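You operate a simulated robot arm through the tools that you are given. There is no shell and no other tool. Be economical: measure what you need, move in short steps, check, and stop when the job is done.

Carry out the task below with a simulated robot arm. There is one attempt and no reset: what you move stays moved.

TASK
Put the sauce jar on top of the clog on the washer top.
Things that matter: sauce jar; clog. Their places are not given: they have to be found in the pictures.

It is judged by the outcome, as a careful person would: the job done as asked, and still so three seconds after it is handed in. It fails if anything else is knocked over, pushed out of place, dropped, spilled or broken.

THE ROBOT
A 6-joint arm with a two-finger parallel gripper, fixed in place. Base frame: the origin is at the foot of the arm, x ahead of it, y to its left, z up; the work surface is at about z = 0. Lengths are in mm, angles in degrees, forces in N, time in s.
With the tool pointing down near the work surface it reaches from about 140 to 580 mm from the base axis. Its first joint turns from -66.0 to 66.0 degrees. Payload 2.1 kg.
Tool frame: the origin (TCP) lies between the finger pads and is the grasp point; the fingertips stand 30 mm ahead of it; z points along the fingers, y is the line along which they close. Largest opening 94 mm; finger width 28, thickness 10; the body of the gripper, 50 by 96 mm, starts 55 mm behind the TCP.
Orientation is that of the tool frame in the base frame, as a unit quaternion [x, y, z, w]. With the fingers straight down and closing along the base's y, the tool's x points along the base's -x, its y along +y and its z along -z.

THE INTERFACE
- The arm moves only by the tool apply_moves. Its argument "steps" is a list of rows, each a list of 5 numbers: the shift along the tool's x, y, z in units of 40 mm (1.0 is 40 mm), then the turn about the tool's z in units of 6 degrees (1.0 is 6 degrees), then the gripper command, from -1 (shut) to 1 (fully open), values between in proportion. In form: [[x, y, z, twist, claw], ...]. A call has 1 to 12 rows; each row shifts and turns the commanded pose from where the row before left it, along the tool's axes as they then stand. A call with a number of a shift or a turn outside -1 to 1 is refused whole. Rows are played at 5 a second. More than 50 mm and 8.6 degrees between two rows, or a gripper value outside its range, and nothing of the call is played. Where a pose cannot be reached the arm comes as near as it can. A force on the tool above 40 N (or 10 N above the force at the start of the call, whichever is more), or a blocked arm, ends the call early, and 0.2 s more pass. Each finger travels about 72 mm/s and halts on what it meets, pressing with about 42 N; the grip force reading is that of the motor and also rises with nothing between the fingers. The clock runs only during rows and for 0.2 s after the last one: add rows that do not move to give the fingers time. It gives the time, the measured TCP pose, the force on the tool (base axes), the opening and the grip force at its end, in the units of the frame above (readings bear some noise), and new pictures: "views" is both (left out), scene, wrist or none.
- Cameras (640 x 400 px; columns grow to the right, rows downward): "scene" is fixed at [78.9, -395.3, 486]; the picture's right is [0.49, -0.87, 0.00], its down [-0.49, -0.28, -0.83] and it looks along [0.72, 0.41, -0.56] (base axes); focal length 214 px, centre (320, 200). "wrist" rides on the gripper at [76, 14, -103] in the tool frame; the picture's right is [-0.18, 0.98, 0.00], its down [-0.75, -0.14, -0.64] and it looks along [-0.63, -0.12, 0.77] (tool axes); focal length 243 px, centre (320, 200).
- measure_at(camera, pixels): for up to 12 pixels [column, row] of the newest picture of that camera ("zoom" is the newest enlarged one), the place [x, y, z] in the base frame of the surface seen there, good to about 2 mm. It takes no simulated time.
- zoom(camera, box): a new picture of the part [left, top, right, bottom] of that camera's present view, enlarged. It takes no simulated time.
- close_job(): hands the job in; it is judged then, once.

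Work in short steps. Measure before you move; look again where a grasp or a placing could have gone wrong, and mend it. You have 60 turns and 170 pictures in all, those below and enlarged ones among them. Open the gripper and draw the arm clear of the work before you hand the job in, unless the task says otherwise; then end with one line.

The tools are called after "Call:" by a JSON object that holds its "api" and its "payload". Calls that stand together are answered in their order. apply_moves: Moves the arm, as the interface text tells. Its arguments: {"type":"object","properties":{"steps":{"type":"array","items":{"type":"array","items":{"type":"number"}}},"views":{"type":"string","enum":["both","scene","wrist","none"]}},"required":["steps"]} The other tools are called the same way: measure_at (camera, pixels) gives the place of the surface under pixels of a picture; zoom (camera, box) takes an enlarged picture of a part of a camera's view; close_job () hands the job in.

At the start:

```text
time: 0.0
tool_pos: [293.8, -222.9, 402.7]
tcp_rot: [-0.001, 1.0, -0.001, 0.001]
force: [-0.2, -0.1, -0.3]
opening: 93.9
finger_force: 0.1
```

scene: 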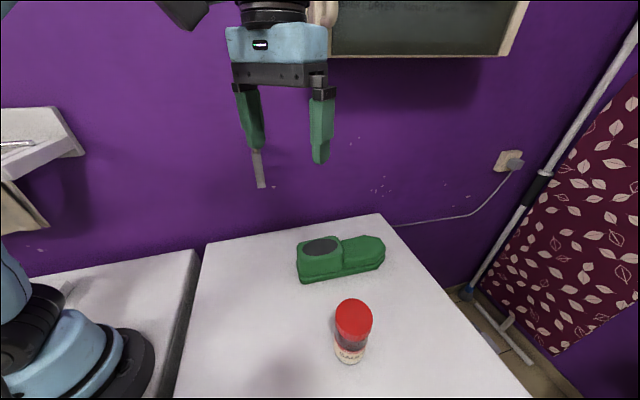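
wrist: 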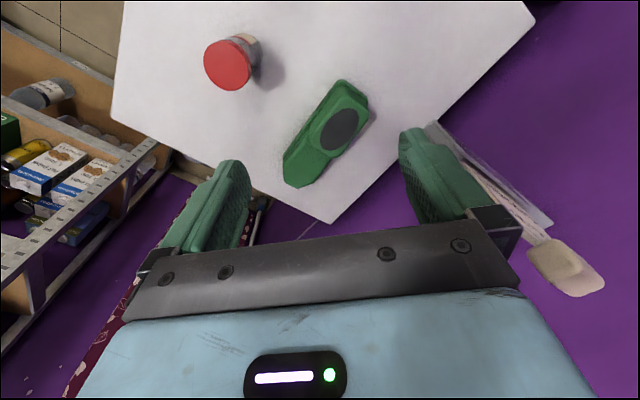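

The jar (red lid) is near scene pixel (353,320) and the green clog near (340,258). I'll enlarge and measure both.

Call:
{"api": "zoom", "payload": {"camera": "scene", "box": [270, 215, 430, 375]}}

Call:
{"api": "measure_at", "payload": {"camera": "scene", "pixels": [[353, 310], [340, 320], [367, 322], [353, 328], [350, 345], [348, 358], [320, 246], [304, 245], [335, 242], [360, 248], [380, 245], [300, 350]]}}

Call:
{"api": "zoom", "payload": {"camera": "wrist", "box": [180, 10, 420, 210]}}

```text
2.50 times, centred on (350, 295) of scene
```

zoom: 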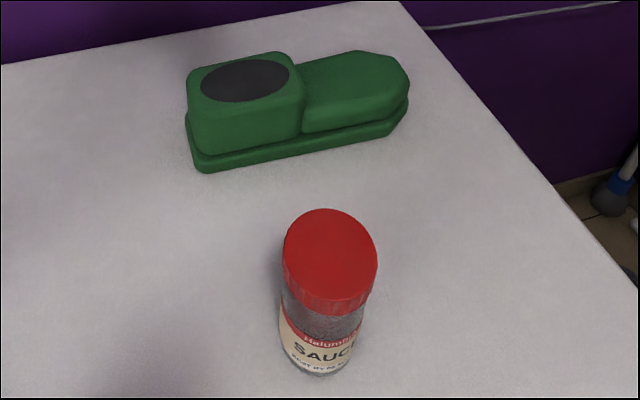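

```text
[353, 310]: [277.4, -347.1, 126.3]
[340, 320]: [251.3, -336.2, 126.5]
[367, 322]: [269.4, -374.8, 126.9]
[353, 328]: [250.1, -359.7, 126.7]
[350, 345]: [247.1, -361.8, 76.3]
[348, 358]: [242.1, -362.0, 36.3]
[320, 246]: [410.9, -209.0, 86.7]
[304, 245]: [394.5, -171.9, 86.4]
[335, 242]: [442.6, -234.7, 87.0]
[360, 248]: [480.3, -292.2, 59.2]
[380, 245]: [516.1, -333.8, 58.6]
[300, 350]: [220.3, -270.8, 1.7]
```

```text
2.00 times, centred on (300, 110) of wrist
```

zoom: 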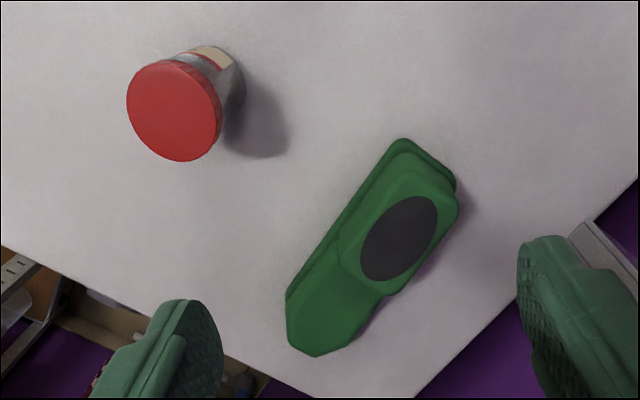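

Jar top is at z≈127 and the clog's dark patch at z≈87, so I now need accurate centres: lid edges and the dark patch edges.

Call:
{"api": "measure_at", "payload": {"camera": "zoom", "pixels": [[174, 110], [130, 108], [219, 115], [172, 64], [180, 157], [399, 238], [432, 201], [365, 275], [377, 214], [422, 262], [400, 180], [450, 195]]}}

Call:
{"api": "measure_at", "payload": {"camera": "scene", "pixels": [[354, 301], [354, 317], [337, 317], [371, 319], [350, 332], [300, 248], [318, 238], [340, 247], [322, 253], [305, 256], [341, 241], [330, 252]]}}

```text
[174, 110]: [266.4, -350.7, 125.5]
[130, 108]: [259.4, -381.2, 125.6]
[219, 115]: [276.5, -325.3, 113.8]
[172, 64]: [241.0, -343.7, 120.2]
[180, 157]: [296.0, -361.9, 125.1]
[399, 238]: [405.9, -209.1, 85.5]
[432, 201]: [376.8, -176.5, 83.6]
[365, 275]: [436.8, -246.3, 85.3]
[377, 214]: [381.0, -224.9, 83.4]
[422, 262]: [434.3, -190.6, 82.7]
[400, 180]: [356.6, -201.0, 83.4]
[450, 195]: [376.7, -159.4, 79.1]
```

```text
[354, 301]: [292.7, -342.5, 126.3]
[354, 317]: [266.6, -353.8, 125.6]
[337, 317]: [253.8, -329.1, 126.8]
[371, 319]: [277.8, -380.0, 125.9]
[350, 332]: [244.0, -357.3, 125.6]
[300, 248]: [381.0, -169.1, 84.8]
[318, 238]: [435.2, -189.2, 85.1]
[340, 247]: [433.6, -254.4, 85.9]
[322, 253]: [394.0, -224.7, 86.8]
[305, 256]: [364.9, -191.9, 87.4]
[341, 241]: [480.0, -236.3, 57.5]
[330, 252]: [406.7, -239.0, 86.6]
```

The jar axis is at about (266,-354), lid Ø≈56, top 126; the heel patch centre is about (406,-210) at z≈86. I move above the jar with the gripper open, and check how near the wall behind the clog is.

Call:
{"api": "measure_at", "payload": {"camera": "scene", "pixels": [[210, 200], [300, 205], [380, 190], [420, 120], [430, 50], [260, 175]]}}

Call:
{"api": "apply_moves", "payload": {"steps": [[0.175, -0.82, 0, 0, 1], [0.175, -0.82, 0, 0, 1], [0.175, -0.82, 0, 0, 1], [0.175, -0.82, 0, 0, 1], [0, 0, 0.95, 0, 1], [0, 0, 0.95, 0, 1], [0, 0, 0.95, 0, 1], [0, 0, 0.95, 0, 1], [0, 0, 0, 0, 1]]}}

```text
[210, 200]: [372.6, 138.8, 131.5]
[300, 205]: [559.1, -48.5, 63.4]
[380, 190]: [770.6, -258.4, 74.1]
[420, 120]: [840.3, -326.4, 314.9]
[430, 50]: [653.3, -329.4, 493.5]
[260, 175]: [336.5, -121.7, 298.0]
```

```text
time: 2.0
tool_pos: [258.5, -343.9, 234.1]
tcp_rot: [0.0, 1.0, -0.001, 0.001]
force: [0.4, 0.0, -0.6]
opening: 94.1
finger_force: 0.1
out of reach, approached as far as the arm can: row 4
```

scene: 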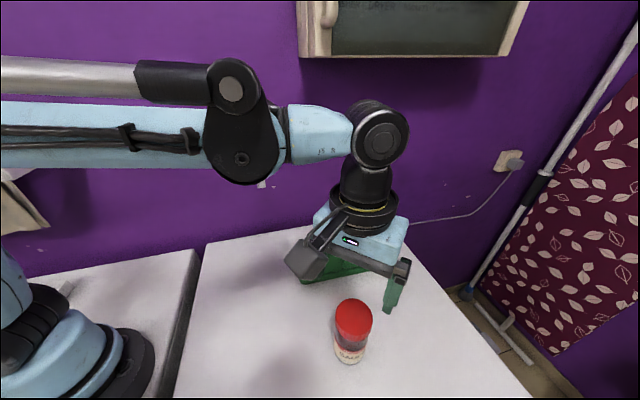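
wrist: 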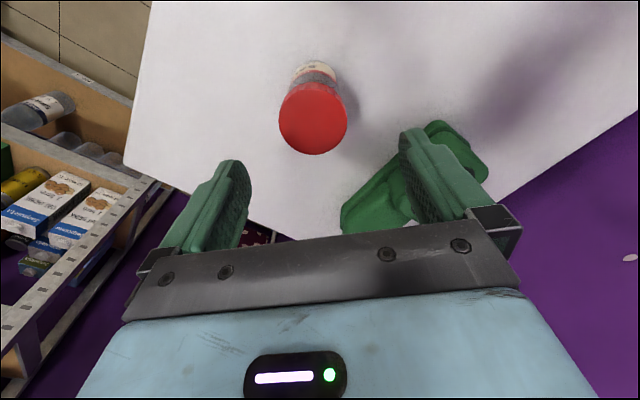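

TCP is now (258.5,-343.9,234); the jar is still upright. I re-check the lid centre from the wrist view (lid at ~(312,120)).

Call:
{"api": "measure_at", "payload": {"camera": "wrist", "pixels": [[313, 119], [281, 118], [345, 122], [313, 86], [313, 151], [317, 65]]}}

Call:
{"api": "apply_moves", "payload": {"steps": [[-0.19, -0.25, 0, 0, 1], [0, 0, 0.5, 0, 1], [0, 0, 0, 0, 1]]}}

```text
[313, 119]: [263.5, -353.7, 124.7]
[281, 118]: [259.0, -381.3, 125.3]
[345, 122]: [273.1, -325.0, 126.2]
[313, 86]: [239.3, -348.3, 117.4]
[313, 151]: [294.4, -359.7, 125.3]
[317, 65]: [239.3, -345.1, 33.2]
```

```text
time: 2.8
tool_pos: [267.3, -351.9, 217.0]
tcp_rot: [0.0, 1.0, -0.001, 0.001]
force: [0.1, 0.4, 0.6]
opening: 93.9
finger_force: 0.0
```

scene: 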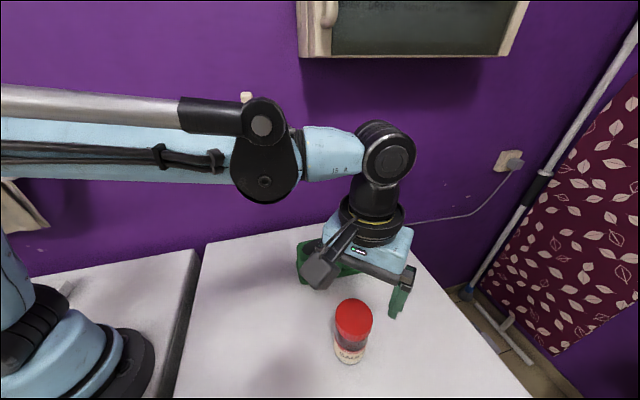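
wrist: 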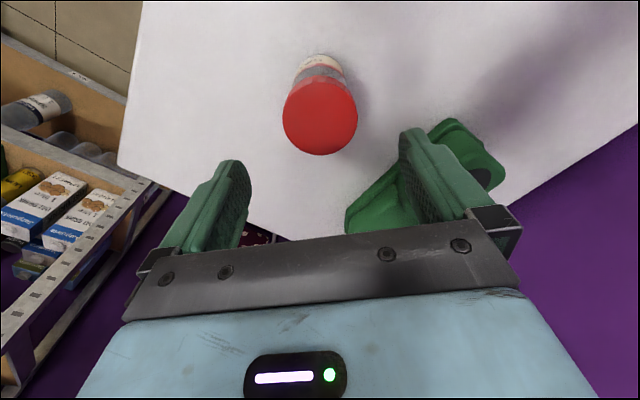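

Lid centre is (266.5,-353); TCP (267.3,-351.9) is well over it. I descend to z≈100, tips clear of the clog.

Call:
{"api": "apply_moves", "payload": {"steps": [[0, -0.02, 0.73, 0, 1], [0, 0, 0.73, 0, 1], [0, 0, 0.73, 0, 1], [0, 0, 0.73, 0, 1], [0, 0, 0, 0, 1]]}}

```text
time: 4.0
tool_pos: [264.8, -354.2, 98.8]
tcp_rot: [0.001, 1.0, -0.001, 0.0]
force: [-0.5, -0.6, -0.3]
opening: 94.1
finger_force: 0.0
```

scene: 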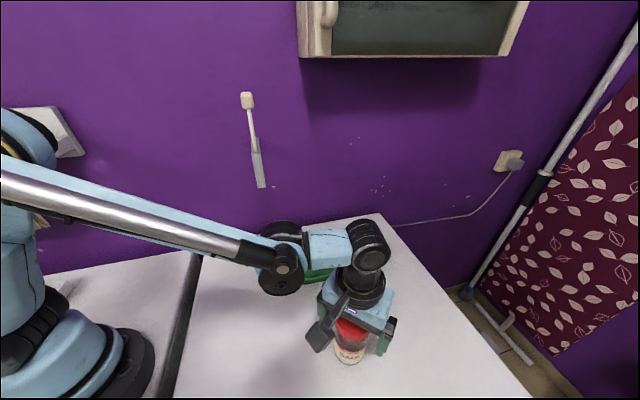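
wrist: 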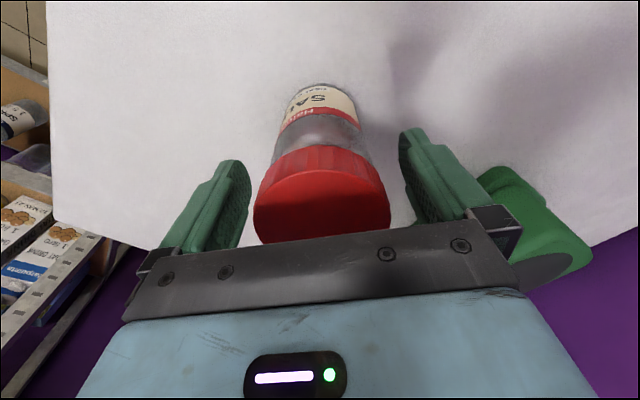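

The jar sits centred between the pads at wrist (322,195). I close the fingers to ~50 mm demand or less (fully shut).

Call:
{"api": "apply_moves", "payload": {"steps": [[0, 0, 0, 0, -1], [0, 0, 0, 0, -1], [0, 0, 0, 0, -1], [0, 0, 0, 0, -1], [0, 0, 0, 0, -1]]}}

```text
time: 5.2
tool_pos: [265.4, -354.3, 98.9]
tcp_rot: [0.0, 1.0, -0.001, 0.001]
force: [0.0, 0.6, 0.1]
opening: 61.9
finger_force: 41.8
```

scene: 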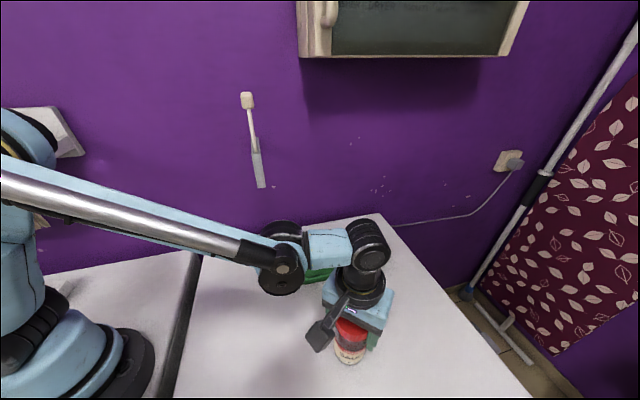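
wrist: 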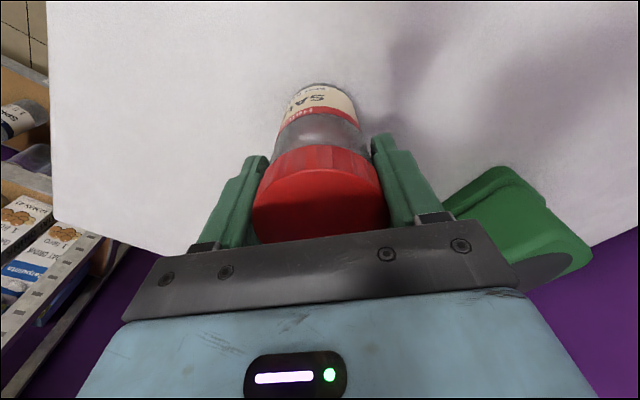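

Gripped at 61.9 mm with 41.8 N. I lift about 120 mm straight up.

Call:
{"api": "apply_moves", "payload": {"steps": [[0, 0, -0.4, 0, -1], [0, 0, -0.65, 0, -1], [0, 0, -0.65, 0, -1], [0, 0, -0.65, 0, -1], [0, 0, -0.65, 0, -1], [0, 0, 0, 0, -1]]}}

```text
time: 6.6
tool_pos: [265.9, -354.1, 219.9]
tcp_rot: [0.0, 1.0, -0.002, 0.0]
force: [-0.7, 0.2, -3.6]
opening: 61.8
finger_force: 42.1
```

scene: 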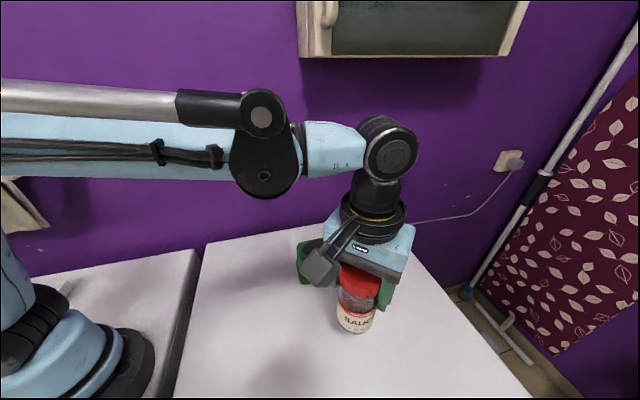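
wrist: 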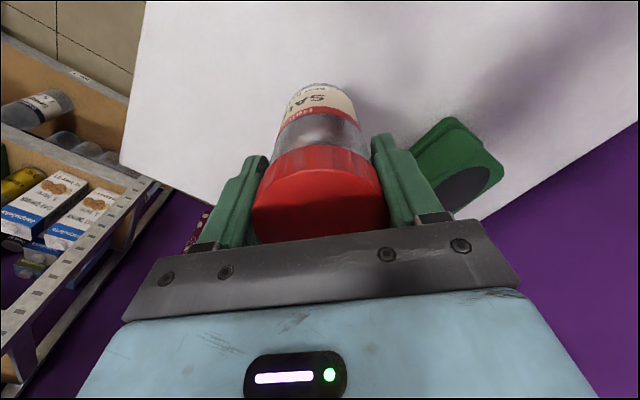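

The jar is held, upright, bottom at ~z 121. I carry it over the dark heel patch at (408,-209).

Call:
{"api": "apply_moves", "payload": {"steps": [[-0.507, 0.518, 0, 0, -1], [-0.507, 0.518, 0, 0, -1], [-0.507, 0.518, 0, 0, -1], [-0.507, 0.518, 0, 0, -1], [-0.507, 0.518, 0, 0, -1], [-0.507, 0.518, 0, 0, -1], [-0.507, 0.518, 0, 0, -1], [0, 0, 0, 0, -1]]}}

```text
time: 8.4
tool_pos: [406.7, -210.1, 222.2]
tcp_rot: [0.0, 1.0, 0.0, 0.001]
force: [-0.4, 0.8, -4.5]
opening: 61.7
finger_force: 42.0
```

scene: 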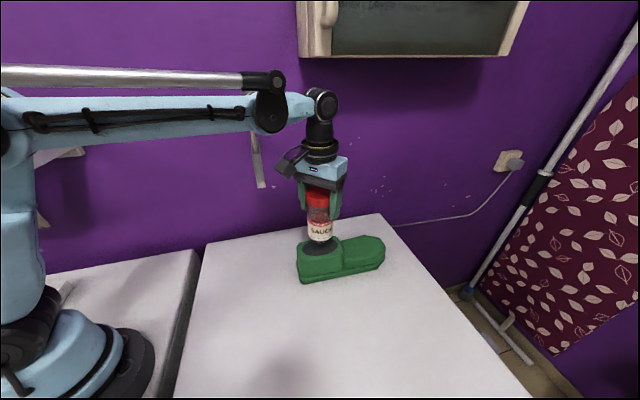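
wrist: 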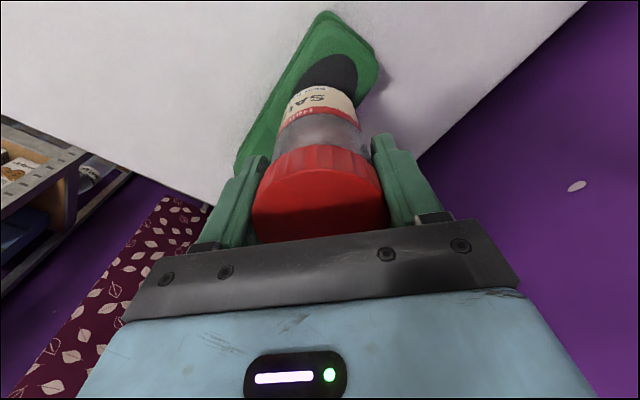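

TCP (406.7,-210.1), the jar hangs over the heel. I descend 32 mm first, expecting contact around TCP z≈185.

Call:
{"api": "apply_moves", "payload": {"steps": [[0, 0, 0.3, 0, -1], [0, 0, 0.25, 0, -1], [0, 0, 0.2, 0, -1], [0, 0, 0.05, 0, -1], [0, 0, 0, 0, -1]]}}

Call:
{"api": "zoom", "payload": {"camera": "scene", "box": [260, 160, 400, 300]}}

```text
time: 9.6
tool_pos: [407.6, -209.5, 187.5]
tcp_rot: [0.0, 1.0, 0.0, 0.001]
force: [0.6, -0.2, -4.5]
opening: 61.4
finger_force: 41.7
```

scene: 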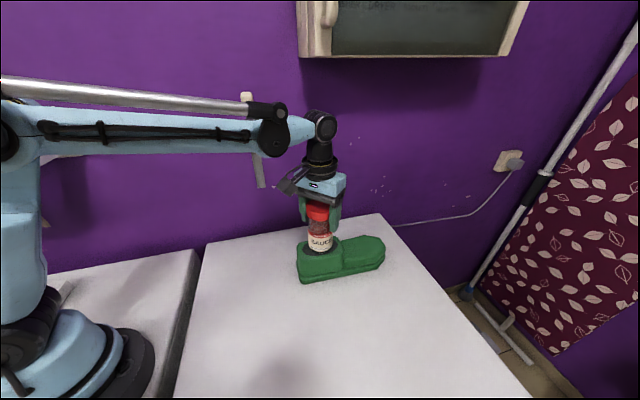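
wrist: 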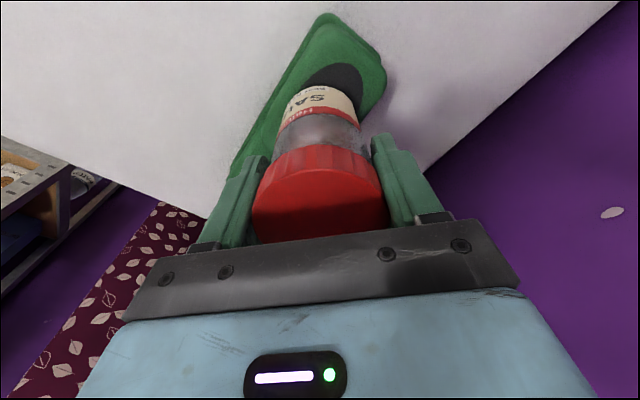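

```text
2.86 times, centred on (330, 230) of scene
```

zoom: 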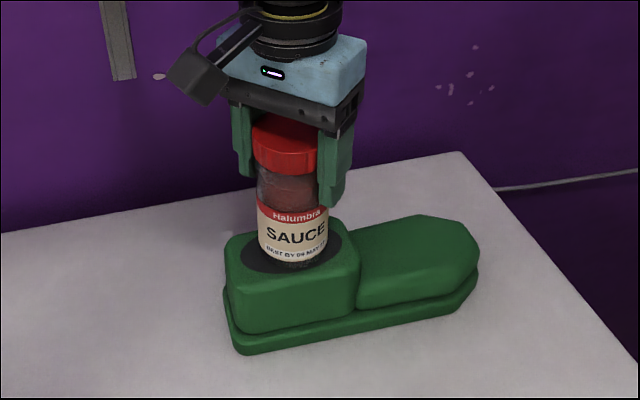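

The jar base is centred on the dark patch (zoom ≈(293,255)) with perhaps 2 mm of gap. I lower in 1 mm steps to touch.

Call:
{"api": "apply_moves", "payload": {"steps": [[0, 0, 0.025, 0, -1], [0, 0, 0.025, 0, -1], [0, 0, 0, 0, -1]], "views": "none"}}

```text
time: 10.4
tool_pos: [407.2, -210.4, 186.2]
tcp_rot: [0.001, 1.0, -0.001, 0.001]
force: [0.1, 0.1, -4.0]
opening: 61.8
finger_force: 41.3
```

Force is unchanged (−4 N), so no contact yet; I go on in 0.6 mm steps.

Call:
{"api": "apply_moves", "payload": {"steps": [[0, 0, 0.02, 0, -1], [0, 0, 0.02, 0, -1], [0, 0, 0, 0, -1]], "views": "none"}}

```text
time: 11.2
tool_pos: [407.0, -210.8, 185.3]
tcp_rot: [0.0, 1.0, -0.001, 0.001]
force: [0.5, 0.4, -5.1]
opening: 61.6
finger_force: 42.2
```

Still no upward force; another 1.6 mm in small steps.

Call:
{"api": "apply_moves", "payload": {"steps": [[0, 0, 0.02, 0, -1], [0, 0, 0.02, 0, -1], [0, 0, 0, 0, -1]], "views": "none"}}

Call:
{"api": "zoom", "payload": {"camera": "scene", "box": [285, 200, 365, 280]}}

```text
time: 12.0
tool_pos: [408.4, -210.4, 185.0]
tcp_rot: [0.0, 1.0, -0.001, 0.002]
force: [2.2, -1.1, 22.3]
opening: 61.4
finger_force: 42.3
```

```text
5.00 times, centred on (325, 240) of scene
```

zoom: 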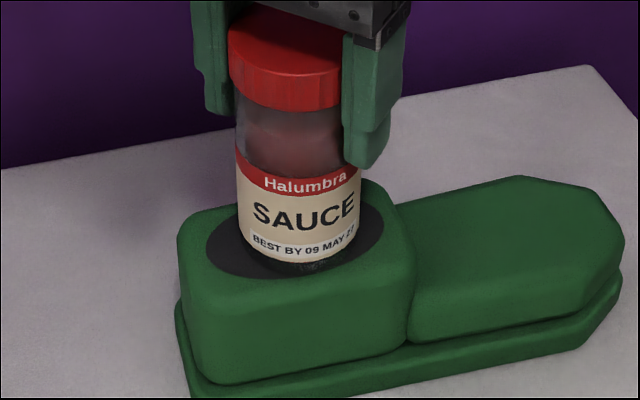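

Contact at +22 N and the jar stands on the heel. I ease up 0.8 mm to relieve the press, then open the fingers gradually.

Call:
{"api": "apply_moves", "payload": {"steps": [[0, 0, -0.02, 0, -1], [0, 0, 0, 0, -1], [0, 0, 0, 0, 0.4], [0, 0, 0, 0, 0.6], [0, 0, 0, 0, 0.8], [0, 0, 0, 0, 1], [0, 0, 0, 0, 1]]}}

```text
time: 13.6
tool_pos: [407.1, -210.1, 184.1]
tcp_rot: [0.0, 1.0, -0.001, 0.0]
force: [-0.1, 0.1, -0.1]
opening: 94.0
finger_force: 0.1
```

scene: 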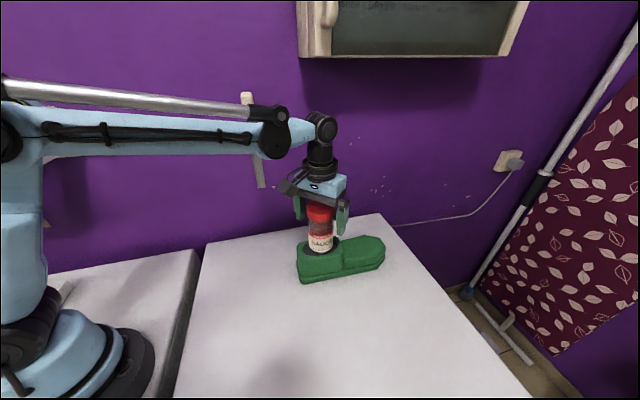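
wrist: 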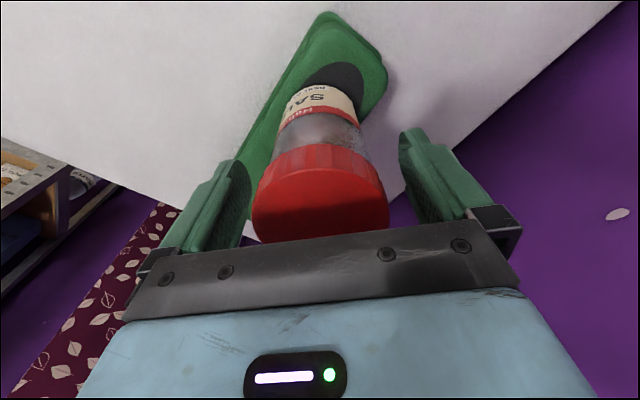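

The jar stands free and the fingers are open at 94 mm with gaps both sides. I raise the arm straight up about 180 mm.

Call:
{"api": "apply_moves", "payload": {"steps": [[0, 0, -0.4, 0, 1], [0, 0, -0.8, 0, 1], [0, 0, -0.8, 0, 1], [0, 0, -0.8, 0, 1], [0, 0, -0.8, 0, 1], [0, 0, -0.8, 0, 1], [0, 0, 0, 0, 1], [0, 0, 0, 0, 1]]}}

Call:
{"api": "zoom", "payload": {"camera": "scene", "box": [260, 160, 400, 300]}}

```text
time: 15.4
tool_pos: [407.7, -211.5, 359.3]
tcp_rot: [0.0, 1.0, -0.001, 0.001]
force: [0.2, 0.3, 0.9]
opening: 94.2
finger_force: 0.0
```

scene: 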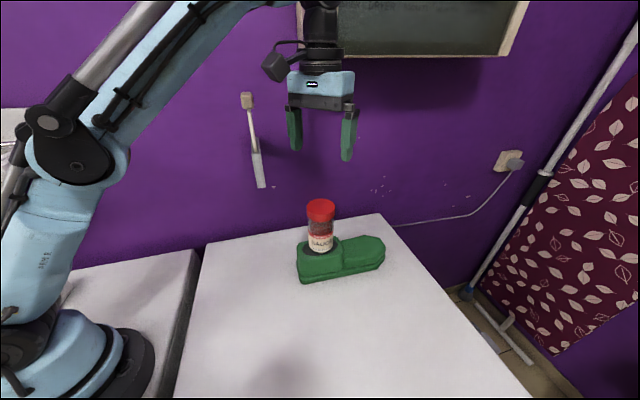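
wrist: 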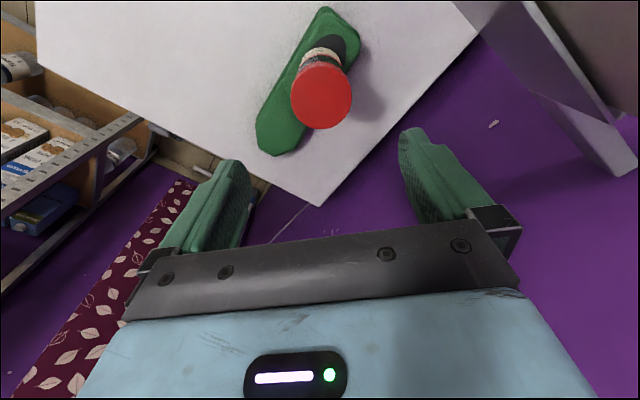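

```text
2.86 times, centred on (330, 230) of scene
```

zoom: 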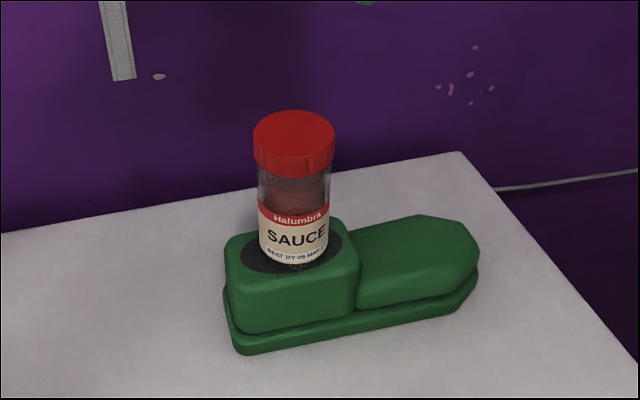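

The jar stands upright on the clog's heel, the clog has not moved, and the open gripper is clear; I hand the job in.

Call:
{"api": "close_job", "payload": {}}

```text
The job is handed in.
```

The sauce jar is standing upright on the heel of the clog on the washer top. The clog hasn't moved, and the gripper is open and clear of both.
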